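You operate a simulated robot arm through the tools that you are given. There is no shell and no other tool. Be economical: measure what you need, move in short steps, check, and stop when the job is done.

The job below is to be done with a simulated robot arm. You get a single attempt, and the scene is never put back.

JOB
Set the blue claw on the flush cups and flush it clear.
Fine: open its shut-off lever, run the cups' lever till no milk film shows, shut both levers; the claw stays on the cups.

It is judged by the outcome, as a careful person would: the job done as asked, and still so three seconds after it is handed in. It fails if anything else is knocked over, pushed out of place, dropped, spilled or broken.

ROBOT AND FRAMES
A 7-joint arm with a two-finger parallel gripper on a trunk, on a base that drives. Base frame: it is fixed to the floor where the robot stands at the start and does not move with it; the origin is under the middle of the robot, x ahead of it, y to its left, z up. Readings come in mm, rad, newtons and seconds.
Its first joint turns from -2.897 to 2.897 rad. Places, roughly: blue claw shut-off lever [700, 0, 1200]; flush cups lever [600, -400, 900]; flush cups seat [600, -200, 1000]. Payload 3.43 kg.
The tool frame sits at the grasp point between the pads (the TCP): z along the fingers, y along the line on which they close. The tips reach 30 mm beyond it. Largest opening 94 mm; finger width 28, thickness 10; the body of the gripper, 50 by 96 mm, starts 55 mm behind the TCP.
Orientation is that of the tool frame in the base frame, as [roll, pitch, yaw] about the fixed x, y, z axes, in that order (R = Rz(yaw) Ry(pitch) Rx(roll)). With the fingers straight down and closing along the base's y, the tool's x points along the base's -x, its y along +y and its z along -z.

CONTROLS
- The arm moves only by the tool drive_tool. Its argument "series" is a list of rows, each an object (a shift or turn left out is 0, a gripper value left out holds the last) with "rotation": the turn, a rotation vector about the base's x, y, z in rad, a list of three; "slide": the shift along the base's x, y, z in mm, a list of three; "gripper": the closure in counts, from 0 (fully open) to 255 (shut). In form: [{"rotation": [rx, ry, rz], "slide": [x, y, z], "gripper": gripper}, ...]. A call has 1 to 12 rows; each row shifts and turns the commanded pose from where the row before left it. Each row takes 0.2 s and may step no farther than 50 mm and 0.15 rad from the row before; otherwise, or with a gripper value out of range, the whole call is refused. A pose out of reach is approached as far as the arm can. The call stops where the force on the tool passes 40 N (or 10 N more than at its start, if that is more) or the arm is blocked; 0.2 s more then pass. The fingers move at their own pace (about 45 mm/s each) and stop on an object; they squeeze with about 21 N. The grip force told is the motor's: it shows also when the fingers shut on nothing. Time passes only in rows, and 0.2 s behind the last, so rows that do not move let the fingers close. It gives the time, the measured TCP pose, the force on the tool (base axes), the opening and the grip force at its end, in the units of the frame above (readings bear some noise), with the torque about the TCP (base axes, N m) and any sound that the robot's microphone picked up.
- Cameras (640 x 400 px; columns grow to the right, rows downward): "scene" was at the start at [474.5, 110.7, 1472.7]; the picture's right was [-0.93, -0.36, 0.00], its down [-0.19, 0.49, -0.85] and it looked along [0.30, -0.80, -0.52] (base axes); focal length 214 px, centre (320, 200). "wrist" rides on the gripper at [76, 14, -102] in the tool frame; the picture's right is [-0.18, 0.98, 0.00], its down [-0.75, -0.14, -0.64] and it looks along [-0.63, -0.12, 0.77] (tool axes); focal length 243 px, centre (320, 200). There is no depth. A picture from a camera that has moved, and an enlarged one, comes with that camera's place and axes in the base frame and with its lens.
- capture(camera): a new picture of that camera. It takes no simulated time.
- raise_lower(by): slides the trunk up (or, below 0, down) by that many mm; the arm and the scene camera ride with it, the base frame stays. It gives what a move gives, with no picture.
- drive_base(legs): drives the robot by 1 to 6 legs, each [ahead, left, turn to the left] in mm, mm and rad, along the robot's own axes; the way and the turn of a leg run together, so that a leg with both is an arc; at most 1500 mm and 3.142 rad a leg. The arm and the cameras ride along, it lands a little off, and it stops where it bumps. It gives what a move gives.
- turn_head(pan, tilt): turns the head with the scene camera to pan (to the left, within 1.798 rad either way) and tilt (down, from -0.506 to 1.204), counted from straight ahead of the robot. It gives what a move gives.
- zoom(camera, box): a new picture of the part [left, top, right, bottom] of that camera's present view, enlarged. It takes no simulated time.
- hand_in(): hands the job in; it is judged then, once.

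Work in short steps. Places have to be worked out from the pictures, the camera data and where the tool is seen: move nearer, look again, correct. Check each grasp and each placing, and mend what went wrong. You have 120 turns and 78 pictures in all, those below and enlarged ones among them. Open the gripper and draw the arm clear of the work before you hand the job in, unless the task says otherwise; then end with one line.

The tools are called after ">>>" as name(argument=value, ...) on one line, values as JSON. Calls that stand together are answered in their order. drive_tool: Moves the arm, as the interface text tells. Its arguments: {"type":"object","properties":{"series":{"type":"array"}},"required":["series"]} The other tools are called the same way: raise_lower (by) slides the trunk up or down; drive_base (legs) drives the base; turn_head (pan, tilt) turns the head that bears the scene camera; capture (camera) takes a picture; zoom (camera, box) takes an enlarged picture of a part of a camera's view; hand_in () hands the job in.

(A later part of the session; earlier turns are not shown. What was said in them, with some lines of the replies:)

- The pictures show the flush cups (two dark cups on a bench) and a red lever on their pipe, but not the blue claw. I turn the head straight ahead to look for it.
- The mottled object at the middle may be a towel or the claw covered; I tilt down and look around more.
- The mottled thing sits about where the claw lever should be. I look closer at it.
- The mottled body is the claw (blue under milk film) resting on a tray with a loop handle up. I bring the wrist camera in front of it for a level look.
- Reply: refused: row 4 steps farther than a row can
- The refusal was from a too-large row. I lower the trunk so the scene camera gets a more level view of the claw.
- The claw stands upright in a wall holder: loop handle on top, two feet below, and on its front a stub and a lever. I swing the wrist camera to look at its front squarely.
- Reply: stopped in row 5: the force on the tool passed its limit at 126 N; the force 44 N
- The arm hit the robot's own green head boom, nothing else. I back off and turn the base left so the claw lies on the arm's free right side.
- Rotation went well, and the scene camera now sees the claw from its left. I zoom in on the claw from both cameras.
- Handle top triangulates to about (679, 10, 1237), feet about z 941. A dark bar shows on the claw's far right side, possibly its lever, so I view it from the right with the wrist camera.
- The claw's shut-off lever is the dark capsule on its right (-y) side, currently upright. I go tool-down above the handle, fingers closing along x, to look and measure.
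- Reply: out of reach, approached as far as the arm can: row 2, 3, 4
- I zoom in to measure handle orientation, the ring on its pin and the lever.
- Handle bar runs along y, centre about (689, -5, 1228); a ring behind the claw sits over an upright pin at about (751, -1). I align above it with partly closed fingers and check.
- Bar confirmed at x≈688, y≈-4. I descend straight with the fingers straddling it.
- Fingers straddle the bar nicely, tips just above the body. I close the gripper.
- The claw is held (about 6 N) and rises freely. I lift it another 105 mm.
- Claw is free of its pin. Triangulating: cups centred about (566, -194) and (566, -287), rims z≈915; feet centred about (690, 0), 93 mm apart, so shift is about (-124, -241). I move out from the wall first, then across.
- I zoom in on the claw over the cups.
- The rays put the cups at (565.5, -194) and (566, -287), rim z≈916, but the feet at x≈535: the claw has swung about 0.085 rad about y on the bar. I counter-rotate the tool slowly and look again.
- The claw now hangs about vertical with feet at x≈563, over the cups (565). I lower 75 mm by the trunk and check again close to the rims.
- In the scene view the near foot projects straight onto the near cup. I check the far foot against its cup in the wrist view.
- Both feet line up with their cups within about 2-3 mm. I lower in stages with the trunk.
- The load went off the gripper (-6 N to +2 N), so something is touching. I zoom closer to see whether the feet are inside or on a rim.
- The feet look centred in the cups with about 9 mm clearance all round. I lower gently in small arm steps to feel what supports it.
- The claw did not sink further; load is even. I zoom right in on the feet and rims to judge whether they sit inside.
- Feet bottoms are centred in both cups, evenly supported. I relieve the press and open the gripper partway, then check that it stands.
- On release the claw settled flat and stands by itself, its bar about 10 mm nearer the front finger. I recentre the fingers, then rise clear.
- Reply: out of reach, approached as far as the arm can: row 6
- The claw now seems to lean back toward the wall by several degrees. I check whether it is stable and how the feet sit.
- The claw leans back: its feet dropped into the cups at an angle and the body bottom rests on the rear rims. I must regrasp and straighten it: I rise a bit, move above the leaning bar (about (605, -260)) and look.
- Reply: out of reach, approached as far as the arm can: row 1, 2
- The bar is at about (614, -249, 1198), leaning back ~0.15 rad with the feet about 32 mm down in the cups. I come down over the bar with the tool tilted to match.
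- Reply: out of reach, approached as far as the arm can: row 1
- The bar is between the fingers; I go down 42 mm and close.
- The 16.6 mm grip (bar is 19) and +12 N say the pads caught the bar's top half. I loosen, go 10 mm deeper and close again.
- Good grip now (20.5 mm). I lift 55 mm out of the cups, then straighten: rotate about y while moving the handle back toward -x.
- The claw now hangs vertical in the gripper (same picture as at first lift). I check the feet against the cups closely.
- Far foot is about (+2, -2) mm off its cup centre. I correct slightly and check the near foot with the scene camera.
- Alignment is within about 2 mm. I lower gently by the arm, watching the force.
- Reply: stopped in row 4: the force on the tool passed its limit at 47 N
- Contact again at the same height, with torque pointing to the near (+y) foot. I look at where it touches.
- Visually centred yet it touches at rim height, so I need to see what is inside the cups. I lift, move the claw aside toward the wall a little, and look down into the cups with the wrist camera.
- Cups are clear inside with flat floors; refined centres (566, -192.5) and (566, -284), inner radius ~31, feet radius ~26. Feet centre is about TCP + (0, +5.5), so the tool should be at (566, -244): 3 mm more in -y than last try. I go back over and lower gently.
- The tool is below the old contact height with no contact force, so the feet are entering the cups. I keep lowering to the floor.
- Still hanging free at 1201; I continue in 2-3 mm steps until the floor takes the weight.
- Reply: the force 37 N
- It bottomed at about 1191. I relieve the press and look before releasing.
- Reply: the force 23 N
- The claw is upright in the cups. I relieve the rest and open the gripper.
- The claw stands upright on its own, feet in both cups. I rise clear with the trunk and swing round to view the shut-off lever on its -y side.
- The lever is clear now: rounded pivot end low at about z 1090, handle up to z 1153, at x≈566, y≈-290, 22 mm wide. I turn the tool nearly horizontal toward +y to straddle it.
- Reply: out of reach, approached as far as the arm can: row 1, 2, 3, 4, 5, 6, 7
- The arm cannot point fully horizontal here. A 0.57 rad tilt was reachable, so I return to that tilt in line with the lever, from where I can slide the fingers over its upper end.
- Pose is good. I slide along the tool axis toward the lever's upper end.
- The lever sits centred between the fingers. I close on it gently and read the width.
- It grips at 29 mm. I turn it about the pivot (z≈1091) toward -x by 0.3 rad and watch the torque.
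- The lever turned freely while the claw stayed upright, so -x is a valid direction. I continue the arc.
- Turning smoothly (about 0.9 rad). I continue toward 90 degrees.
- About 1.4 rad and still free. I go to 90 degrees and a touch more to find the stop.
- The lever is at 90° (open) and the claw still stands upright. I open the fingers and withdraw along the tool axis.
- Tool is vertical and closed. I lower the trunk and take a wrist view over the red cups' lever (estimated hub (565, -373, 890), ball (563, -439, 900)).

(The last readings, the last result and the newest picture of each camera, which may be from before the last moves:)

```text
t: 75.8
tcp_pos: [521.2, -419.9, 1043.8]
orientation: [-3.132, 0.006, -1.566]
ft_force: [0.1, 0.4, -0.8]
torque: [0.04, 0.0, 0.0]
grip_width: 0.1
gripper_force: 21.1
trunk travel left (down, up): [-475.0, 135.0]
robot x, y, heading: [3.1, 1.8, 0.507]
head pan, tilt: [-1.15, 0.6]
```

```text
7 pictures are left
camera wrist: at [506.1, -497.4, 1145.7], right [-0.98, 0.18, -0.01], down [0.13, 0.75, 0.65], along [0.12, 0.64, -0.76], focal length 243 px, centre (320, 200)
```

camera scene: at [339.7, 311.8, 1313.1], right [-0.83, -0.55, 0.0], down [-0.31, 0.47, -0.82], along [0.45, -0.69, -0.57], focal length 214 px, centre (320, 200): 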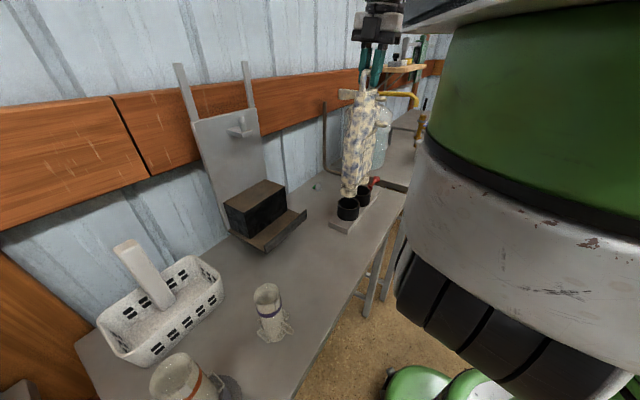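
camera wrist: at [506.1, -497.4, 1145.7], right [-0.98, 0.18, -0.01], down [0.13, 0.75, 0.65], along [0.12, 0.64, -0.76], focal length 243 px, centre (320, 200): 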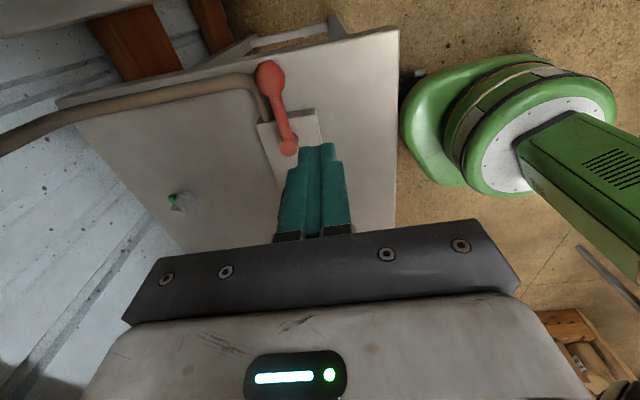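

Refined: hub (565, -372), ball (562, -447), z≈903. I lower the closed fingertips beside the lever on its robot side, then press gently toward +x to feel it.

>>> raise_lower(by=-122)

>>> drive_tool(series=[{"slide": [6, -10, 0]}, {"slide": [6, 0, 0]}, {"slide": [6, 0, 0]}, {"slide": [6, 0, 0]}, {"slide": [6, 0, 0]}, {}])

```text
t: 77.3
tcp_pos: [520.9, -419.6, 922.4]
orientation: [-3.133, 0.005, -1.566]
ft_force: [-0.2, 0.0, 0.3]
torque: [-0.01, -0.01, -0.01]
grip_width: 0.1
gripper_force: 20.7
trunk travel left (down, up): [-353.0, 257.0]
robot x, y, heading: [0.1, 0.3, 0.508]
head pan, tilt: [-1.15, 0.6]
```

```text
t: 78.8
tcp_pos: [541.6, -432.3, 920.5]
orientation: [3.14, 0.008, -1.576]
ft_force: [-11.7, 7.4, 3.9]
torque: [0.17, 0.3, -0.08]
grip_width: 0.1
gripper_force: 21.6
trunk travel left (down, up): [-353.0, 257.0]
robot x, y, heading: [-1.4, -0.7, 0.508]
head pan, tilt: [-1.15, 0.6]
stopped in row 6: the force on the tool passed its limit at 40 N (the readings are from after the stop); the commanded pose is now the measured one
```

+x is blocked by its stop, so the lever opens toward -x. I go over to its wall side, keeping the tips above the pipe, and push the ball end back toward -x.

>>> drive_tool(series=[{"slide": [-12, 0, 0]}, {"slide": [0, 0, 30]}, {"slide": [0, -5, 35]}, {"slide": [25, -5, 0]}, {"slide": [25, 0, 0]}, {"slide": [24, 0, 0]}, {"slide": [0, 0, -25]}, {"slide": [0, 0, -20]}, {"slide": [0, 0, -11]}, {}])

>>> drive_tool(series=[{"slide": [-6, 0, 0]}, {"slide": [-6, 0, 0]}, {"slide": [-6, 0, 0]}, {"slide": [-6, 0, 0]}, {}])

```text
t: 81.0
tcp_pos: [593.3, -450.7, 928.6]
orientation: [-3.139, 0.013, -1.595]
ft_force: [-0.2, 0.1, 0.0]
torque: [-0.02, 0.01, -0.01]
grip_width: 0.0
gripper_force: 21.4
trunk travel left (down, up): [-353.0, 257.0]
robot x, y, heading: [0.5, -1.9, 0.503]
head pan, tilt: [-1.15, 0.6]
```

```text
t: 82.2
tcp_pos: [582.8, -441.8, 929.8]
orientation: [-3.14, 0.009, -1.574]
ft_force: [-0.8, -0.5, -0.4]
torque: [0.0, -0.01, -0.01]
grip_width: 0.0
gripper_force: 21.3
trunk travel left (down, up): [-353.0, 257.0]
robot x, y, heading: [-3.9, 0.0, 0.512]
head pan, tilt: [-1.15, 0.6]
```

No load yet. I push on along the lever's arc about the hub.

>>> drive_tool(series=[{"slide": [-6, 0, 0]}, {"slide": [-6, 0, 0]}, {"slide": [-7, 0, 0]}, {"slide": [-7, 1, 0]}, {"slide": [-7, 1, 0]}, {}])

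```text
t: 83.6
tcp_pos: [550.8, -438.9, 929.8]
orientation: [-3.141, 0.009, -1.576]
ft_force: [0.9, 1.2, 0.2]
torque: [-0.01, 0.02, 0.03]
grip_width: 0.3
gripper_force: 21.0
trunk travel left (down, up): [-353.0, 257.0]
robot x, y, heading: [-1.0, 2.6, 0.508]
head pan, tilt: [-1.15, 0.6]
```

Little force, so it is turning freely or missed; I look once with the wrist camera.

>>> capture(camera="wrist")

```text
6 pictures are left
camera wrist: at [536.4, -516.7, 1032.2], right [-0.98, 0.19, 0.0], down [0.14, 0.75, 0.65], along [0.12, 0.64, -0.76], focal length 243 px, centre (320, 200)
```

wrist: 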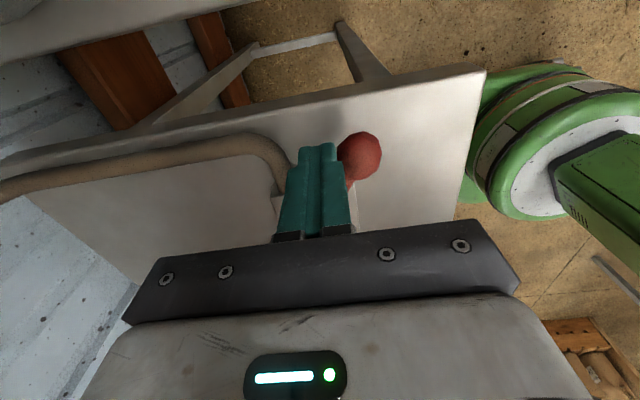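

The ball is being pushed in -x as wanted. I continue the arc to about 90°.

>>> drive_tool(series=[{"slide": [-7, 1.5, 0]}, {"slide": [-7, 2, 0]}, {"slide": [-6, 3, 0]}, {"slide": [-6, 4, 0]}, {"slide": [-6, 4.5, 0]}, {"slide": [-5, 5, 0]}, {"slide": [-4, 5.5, 0]}, {"slide": [-4, 6, 0]}, {"slide": [-3, 6, 0]}, {}])

```text
t: 85.8
tcp_pos: [501.2, -403.4, 930.5]
orientation: [-3.139, 0.007, -1.574]
ft_force: [2.9, -4.3, 2.6]
torque: [-0.1, -0.11, -0.01]
grip_width: 0.2
gripper_force: 20.4
trunk travel left (down, up): [-353.0, 257.0]
robot x, y, heading: [2.6, -2.4, 0.51]
head pan, tilt: [-1.15, 0.6]
```

Some resistance at about 90°, likely the open stop. I wait some seconds for the flush, then look at the claw.

>>> drive_tool(series=[{}, {}, {}, {}, {}, {}, {}, {}, {}, {}, {}, {}])

>>> zoom(camera="scene", box=[390, 50, 540, 230])

```text
t: 88.4
tcp_pos: [501.4, -401.2, 930.4]
orientation: [3.141, 0.009, -1.575]
ft_force: [2.8, -8.5, 7.7]
torque: [-0.19, -0.05, -0.01]
grip_width: 0.0
gripper_force: 20.6
trunk travel left (down, up): [-353.0, 257.0]
robot x, y, heading: [-2.2, 1.9, 0.515]
head pan, tilt: [-1.15, 0.6]
```

```text
2.22 times, centred on (465, 140) of scene
camera zoom: at [361.7, 332.4, 1296.2], right [-0.6, -0.8, 0.0], down [-0.45, 0.34, -0.82], along [0.66, -0.49, -0.57], focal length 477 px, centre (-2, 333)
```

zoom: 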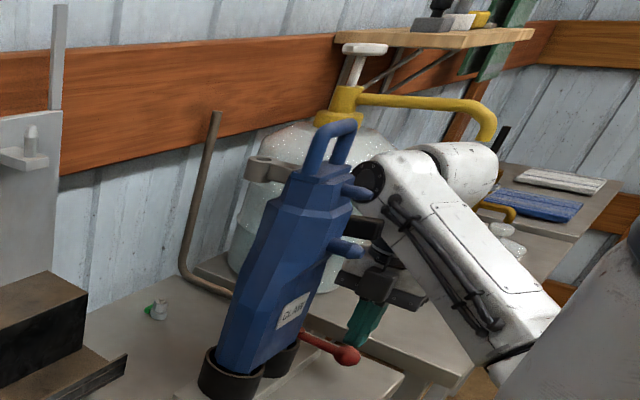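

The film is gone: the claw shows clean blue. I now cross to the other side of the cups' lever, hand tilted back to clear the claw, to push it shut again.

>>> drive_tool(series=[{"slide": [0, -10, 0]}, {"slide": [0, 0, 35], "rotation": [0.12, 0, 0]}, {"slide": [0, 0, 35], "rotation": [0.13, 0, 0]}, {"slide": [0, 25, 0]}, {"slide": [1, 25, 0]}, {"slide": [2, 20, 0]}, {"slide": [0, 0, 0]}, {"slide": [0, 0, -25]}, {"slide": [0, 0, -25]}, {"slide": [0, 0, -18]}, {}])

>>> zoom(camera="scene", box=[390, 50, 540, 230])

```text
t: 90.8
tcp_pos: [504.1, -343.0, 933.0]
orientation: [-3.141, 0.259, -1.571]
ft_force: [0.1, 0.7, 1.3]
torque: [-0.04, -0.01, -0.05]
grip_width: 0.1
gripper_force: 21.1
trunk travel left (down, up): [-353.0, 257.0]
robot x, y, heading: [-1.8, -1.4, 0.51]
head pan, tilt: [-1.15, 0.6]
```

```text
2.22 times, centred on (465, 140) of scene
camera zoom: at [361.7, 332.6, 1296.2], right [-0.6, -0.8, 0.0], down [-0.45, 0.34, -0.82], along [0.66, -0.49, -0.57], focal length 477 px, centre (-2, 333)
```

zoom: 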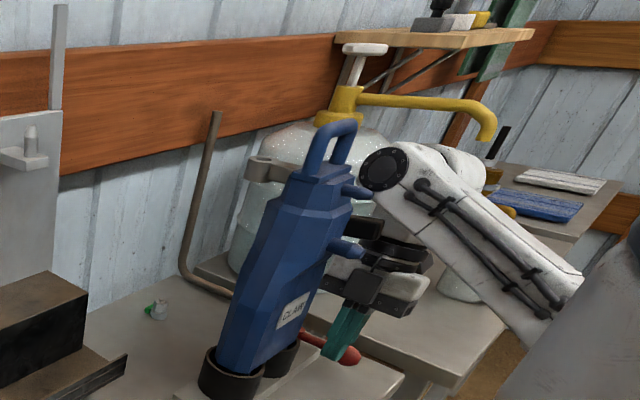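

Fingers are on the near side of the ball with nothing else touched. I push the lever back along its arc to shut.

>>> drive_tool(series=[{"slide": [-1, -8, 0]}, {"slide": [-1.5, -8, 0]}, {"slide": [-1, -8, 0]}, {"slide": [0, -8, 0]}, {"slide": [0.5, -7, 0]}, {"slide": [1.5, -7, 0]}, {"slide": [3, -7, 0]}, {"slide": [4, -7, 0]}, {"slide": [4, -6, 0]}, {"slide": [5, -6, 0]}, {"slide": [5, -5, 0]}])

>>> drive_tool(series=[{"slide": [5, -4, 0]}, {"slide": [5, -4, 0]}, {"slide": [4, -3, 0]}, {"slide": [4, -1, 0]}, {}])

```text
t: 93.2
tcp_pos: [524.4, -420.3, 931.0]
orientation: [3.141, 0.26, -1.572]
ft_force: [1.2, 3.6, -1.3]
torque: [0.12, -0.04, 0.05]
grip_width: 0.2
gripper_force: 21.0
trunk travel left (down, up): [-353.0, 257.0]
robot x, y, heading: [-1.7, -3.3, 0.509]
head pan, tilt: [-1.15, 0.6]
```

```text
t: 94.4
tcp_pos: [541.5, -433.6, 933.4]
orientation: [3.141, 0.25, -1.58]
ft_force: [-0.8, -0.2, 0.6]
torque: [0.01, -0.07, -0.03]
grip_width: 0.0
gripper_force: 21.1
trunk travel left (down, up): [-353.0, 257.0]
robot x, y, heading: [-1.2, -0.6, 0.511]
head pan, tilt: [-1.15, 0.6]
```

Nearly at the shut position; I press a little more to feel the stop.

>>> drive_tool(series=[{"slide": [2, 0, 0]}, {"slide": [2, 0, 0]}, {"slide": [2, 0, 0]}, {"slide": [1, 0, 0]}, {}])

```text
t: 95.6
tcp_pos: [545.4, -431.6, 933.6]
orientation: [3.137, 0.258, -1.579]
ft_force: [-23.5, -3.7, 4.2]
torque: [-0.13, 0.73, -0.14]
grip_width: 0.0
gripper_force: 20.7
trunk travel left (down, up): [-353.0, 257.0]
robot x, y, heading: [2.5, 0.4, 0.512]
head pan, tilt: [-1.15, 0.6]
```

The stop is felt at 23 N: cups' lever shut. I back off, raise the trunk to its former height and return to the pose from which I gripped the claw's lever.

>>> drive_tool(series=[{"slide": [-15, 0, 0]}, {"slide": [-20, 0, 0]}, {"slide": [-20, 0, 0]}, {"slide": [-20, 0, 0]}, {"slide": [-20, 0, 0]}, {}])

>>> raise_lower(by=222)

```text
t: 97.0
tcp_pos: [456.1, -430.9, 933.4]
orientation: [-3.141, 0.257, -1.573]
ft_force: [-0.8, -0.4, 0.1]
torque: [-0.01, -0.03, 0.01]
grip_width: 0.0
gripper_force: 21.3
trunk travel left (down, up): [-353.0, 257.0]
robot x, y, heading: [-1.0, -1.0, 0.508]
head pan, tilt: [-1.15, 0.6]
```

```text
t: 99.3
tcp_pos: [455.0, -430.6, 1154.9]
orientation: [-3.141, 0.258, -1.573]
ft_force: [0.1, 0.1, 0.6]
torque: [0.03, 0.02, 0.03]
grip_width: 0.1
gripper_force: 20.8
trunk travel left (down, up): [-575.0, 35.0]
robot x, y, heading: [-1.2, 2.2, 0.506]
head pan, tilt: [-1.15, 0.6]
```

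Now I restore the tilt and turn the tool back to the side-grip orientation, away from the claw.

>>> drive_tool(series=[{"slide": [-6, 3, -6], "rotation": [0.11, 0, 0], "gripper": 110}, {"slide": [-6, 3, -6], "rotation": [0.11, 0, 0]}, {"rotation": [0.095, 0, 0]}, {"rotation": [0, -0.15, 0]}, {"rotation": [0, -0.15, 0]}, {"rotation": [0, -0.15, 0]}, {"rotation": [0, -0.15, 0]}, {"rotation": [0, -0.15, 0]}, {"rotation": [0, -0.15, 0]}, {"rotation": [0, -0.15, 0]}, {}])

>>> drive_tool(series=[{"slide": [0, 15, -10], "rotation": [0, -0.15, 0]}, {"slide": [0, 15, -10], "rotation": [0, -0.15, 0]}, {"slide": [0, 15, -10], "rotation": [0, -0.15, 0]}, {"slide": [0, 15, -10], "rotation": [0, -0.08, 0]}, {"slide": [0, 15, -10]}, {"slide": [0, 5, 0]}, {}])

```text
t: 101.8
tcp_pos: [442.6, -425.4, 1142.9]
orientation: [-2.02, 0.274, -1.061]
ft_force: [-0.3, 0.3, 0.3]
torque: [0.0, 0.01, 0.0]
grip_width: 53.2
gripper_force: 0.0
trunk travel left (down, up): [-575.0, 35.0]
robot x, y, heading: [0.3, 1.6, 0.509]
head pan, tilt: [-1.15, 0.6]
```

```text
t: 103.3
tcp_pos: [444.8, -345.0, 1093.3]
orientation: [-1.563, -0.003, -0.999]
ft_force: [0.1, 0.2, 0.6]
torque: [0.02, -0.01, -0.02]
grip_width: 53.4
gripper_force: 0.0
trunk travel left (down, up): [-575.0, 35.0]
robot x, y, heading: [-3.6, -0.4, 0.507]
head pan, tilt: [-1.15, 0.6]
```

I approach the lever along the tool axis and check that it sits between the fingers.

>>> drive_tool(series=[{"slide": [25, 16, 0]}, {"slide": [25, 16, 0]}, {"slide": [22, 15, 0]}, {}])

>>> capture(camera="wrist")

```text
t: 104.3
tcp_pos: [514.1, -298.5, 1092.9]
orientation: [-1.563, -0.002, -0.998]
ft_force: [-0.1, -0.1, 0.2]
torque: [-0.01, 0.0, -0.02]
grip_width: 53.4
gripper_force: 0.0
trunk travel left (down, up): [-575.0, 35.0]
robot x, y, heading: [1.9, 1.3, 0.511]
head pan, tilt: [-1.15, 0.6]
```

```text
3 pictures are left
camera wrist: at [470.6, -418.3, 1078.7], right [-0.09, 0.16, -0.98], down [-0.95, 0.29, 0.14], along [0.3, 0.95, 0.12], focal length 243 px, centre (320, 200)
```

wrist: 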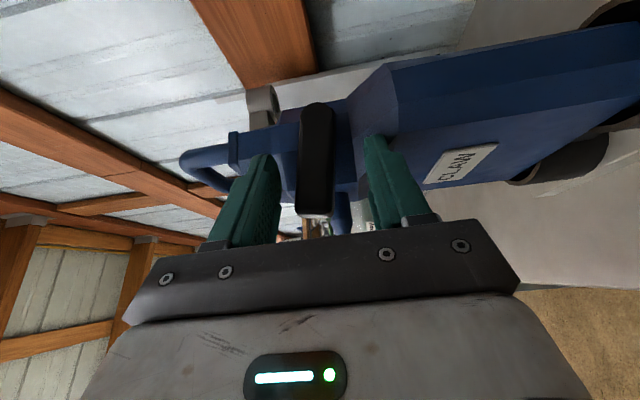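

The lever is centred between the fingers. I grip it and turn it back up along the same arc.

>>> drive_tool(series=[{"slide": [2, 1, 0], "gripper": 140}, {"gripper": 170}, {"gripper": 190}, {"gripper": 210}, {"gripper": 230}, {"gripper": 230}])

>>> drive_tool(series=[{"slide": [0, 0, 4], "rotation": [0, 0.08, 0]}, {"slide": [0.6, 0, 5], "rotation": [0, 0.1, 0]}, {"slide": [1.1, 0, 4.9], "rotation": [0, 0.1, 0]}, {"slide": [1.6, 0, 4.7], "rotation": [0, 0.1, 0]}, {"slide": [2.0, 0, 4.6], "rotation": [0, 0.1, 0]}, {"slide": [2.5, 0, 4.3], "rotation": [0, 0.1, 0]}, {"slide": [2.9, 0, 4.1], "rotation": [0, 0.1, 0]}])

```text
t: 105.8
tcp_pos: [516.9, -297.5, 1093.5]
orientation: [-1.562, -0.003, -0.998]
ft_force: [0.0, 0.0, -0.4]
torque: [0.0, 0.04, 0.0]
grip_width: 29.1
gripper_force: 21.0
trunk travel left (down, up): [-575.0, 35.0]
robot x, y, heading: [-2.9, -1.7, 0.507]
head pan, tilt: [-1.15, 0.6]
```

```text
t: 107.3
tcp_pos: [529.8, -296.1, 1124.4]
orientation: [-2.161, 0.349, -1.105]
ft_force: [1.2, 2.1, 0.0]
torque: [0.01, 0.07, 0.0]
grip_width: 29.2
gripper_force: 20.9
trunk travel left (down, up): [-575.0, 35.0]
robot x, y, heading: [-0.3, -0.7, 0.51]
head pan, tilt: [-1.15, 0.6]
```

>>> drive_tool(series=[{"slide": [3.3, 0, 3.7], "rotation": [0, 0.1, 0]}, {"slide": [3.7, 0, 3.4], "rotation": [0, 0.1, 0]}, {"slide": [4.0, 0, 3.0], "rotation": [0, 0.1, 0]}, {"slide": [4.3, 0, 2.6], "rotation": [0, 0.1, 0]}, {"slide": [4.5, 0, 1.7], "rotation": [0, 0.1, 0]}, {"slide": [4.7, 0, 0.7], "rotation": [0, 0.1, 0]}, {"slide": [4.8, 0, 1.2], "rotation": [0, 0.1, 0]}, {"slide": [4.9, 0, 0.7], "rotation": [0, 0.1, 0]}])

```text
t: 109.2
tcp_pos: [562.3, -296.2, 1140.9]
orientation: [-3.028, 0.572, -1.512]
ft_force: [0.9, 0.0, -0.4]
torque: [-0.19, -0.08, 0.07]
grip_width: 28.8
gripper_force: 21.0
trunk travel left (down, up): [-575.0, 35.0]
robot x, y, heading: [-0.6, 2.1, 0.508]
head pan, tilt: [-1.15, 0.6]
```

One more step brings it to the original upright (shut) pose; I finish it with a hair more to be at the stop.

>>> drive_tool(series=[{"slide": [4.2, 0, 0.2], "rotation": [0, 0.1, 0]}, {"slide": [1, 0, 0], "rotation": [0, 0.02, 0]}, {}])

```text
t: 110.0
tcp_pos: [567.8, -297.0, 1142.4]
orientation: [3.116, 0.571, -1.586]
ft_force: [-0.7, -4.6, 11.3]
torque: [0.13, -0.07, 0.03]
grip_width: 28.4
gripper_force: 20.5
trunk travel left (down, up): [-575.0, 35.0]
robot x, y, heading: [-1.5, -2.7, 0.509]
head pan, tilt: [-1.15, 0.6]
```

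The lever is back upright. I open and withdraw along the tool axis, then look.

>>> drive_tool(series=[{"slide": [-0.5, 0, 0.5], "gripper": 200}, {"gripper": 170}, {"gripper": 140}, {"gripper": 110}, {"gripper": 100}, {"slide": [0, -12, 19]}, {"slide": [0, -14, 22]}, {"slide": [0, -20, 25]}, {"slide": [0, -25, 0]}, {}])

>>> capture(camera="wrist")

```text
t: 112.2
tcp_pos: [569.1, -364.8, 1208.5]
orientation: [3.115, 0.573, -1.588]
ft_force: [-0.1, 0.4, -0.2]
torque: [0.0, -0.02, -0.07]
grip_width: 57.2
gripper_force: 0.1
trunk travel left (down, up): [-575.0, 35.0]
robot x, y, heading: [2.3, -1.9, 0.511]
head pan, tilt: [-1.15, 0.6]
```

```text
2 pictures are left
camera wrist: at [554.9, -486.0, 1253.9], right [-0.98, 0.16, 0.12], down [0.16, 0.28, 0.94], along [0.11, 0.95, -0.3], focal length 243 px, centre (320, 200)
```

wrist: 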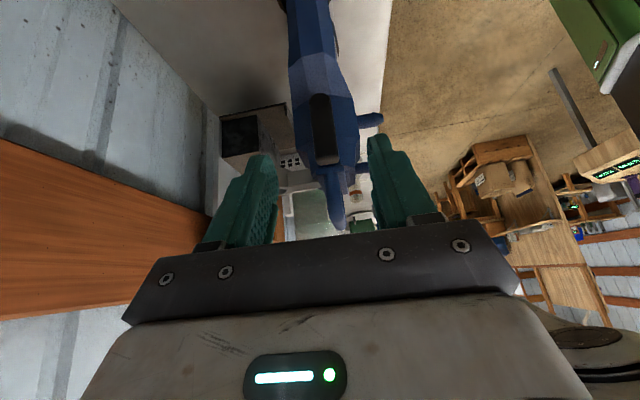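

It looks shut and standing. I use one enlarged view to verify that lever and claw line up.

>>> zoom(camera="wrist", box=[240, 0, 420, 230])

```text
1.74 times, centred on (330, 115) of wrist
camera zoom: at [554.9, -486.0, 1253.9], right [-0.98, 0.16, 0.12], down [0.16, 0.28, 0.94], along [0.11, 0.95, -0.3], focal length 422 px, centre (303, 348)
```

zoom: 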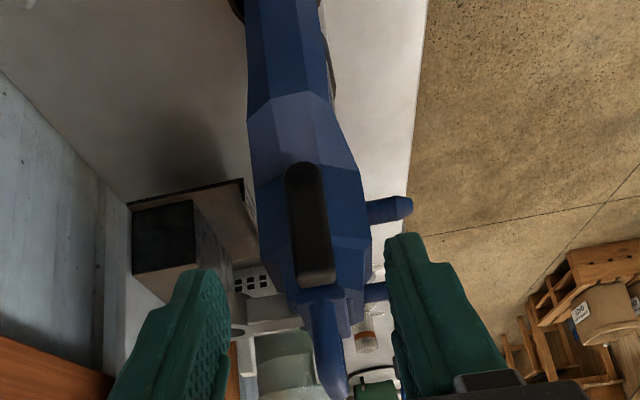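

Lever and claw are aligned as at the start, and the claw is upright. I open the gripper, draw the arm clear and take a last scene view.

>>> drive_tool(series=[{"slide": [-25, -30, 0], "gripper": 0}, {"slide": [-30, -20, 0]}, {"slide": [-30, -10, 0]}, {"slide": [-30, 0, 0]}, {}, {}])

>>> zoom(camera="scene", box=[370, 100, 540, 290])

```text
t: 113.5
tcp_pos: [446.2, -414.0, 1210.2]
orientation: [3.116, 0.573, -1.589]
ft_force: [-0.9, -0.1, 0.3]
torque: [-0.02, 0.02, 0.01]
grip_width: 94.2
gripper_force: 0.1
out of reach, approached as far as the arm can: row 2
trunk travel left (down, up): [-575.0, 35.0]
robot x, y, heading: [-1.1, -1.5, 0.511]
head pan, tilt: [-1.15, 0.6]
```

```text
2.11 times, centred on (455, 195) of scene
camera zoom: at [361.8, 332.5, 1518.2], right [-0.6, -0.8, 0.0], down [-0.45, 0.34, -0.82], along [0.66, -0.49, -0.57], focal length 452 px, centre (36, 210)
```

zoom: 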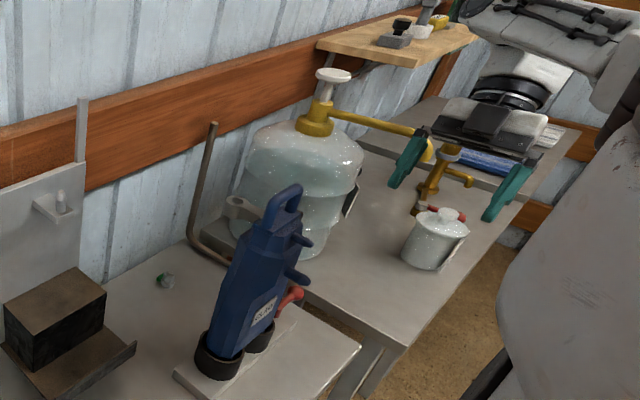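

The claw stands clean and blue on both cups, the red lever is back in its shut position, and nothing else has moved. The arm is clear, so I hand the job in.

>>> hand_in()

```text
The job is handed in.
```

The blue claw is on the flush cups and flushed clear: no milk film shows in the last views, both levers are shut, and it stands upright by itself. My first try at seating it dropped crooked and leaned back, so I regripped it and set it again.
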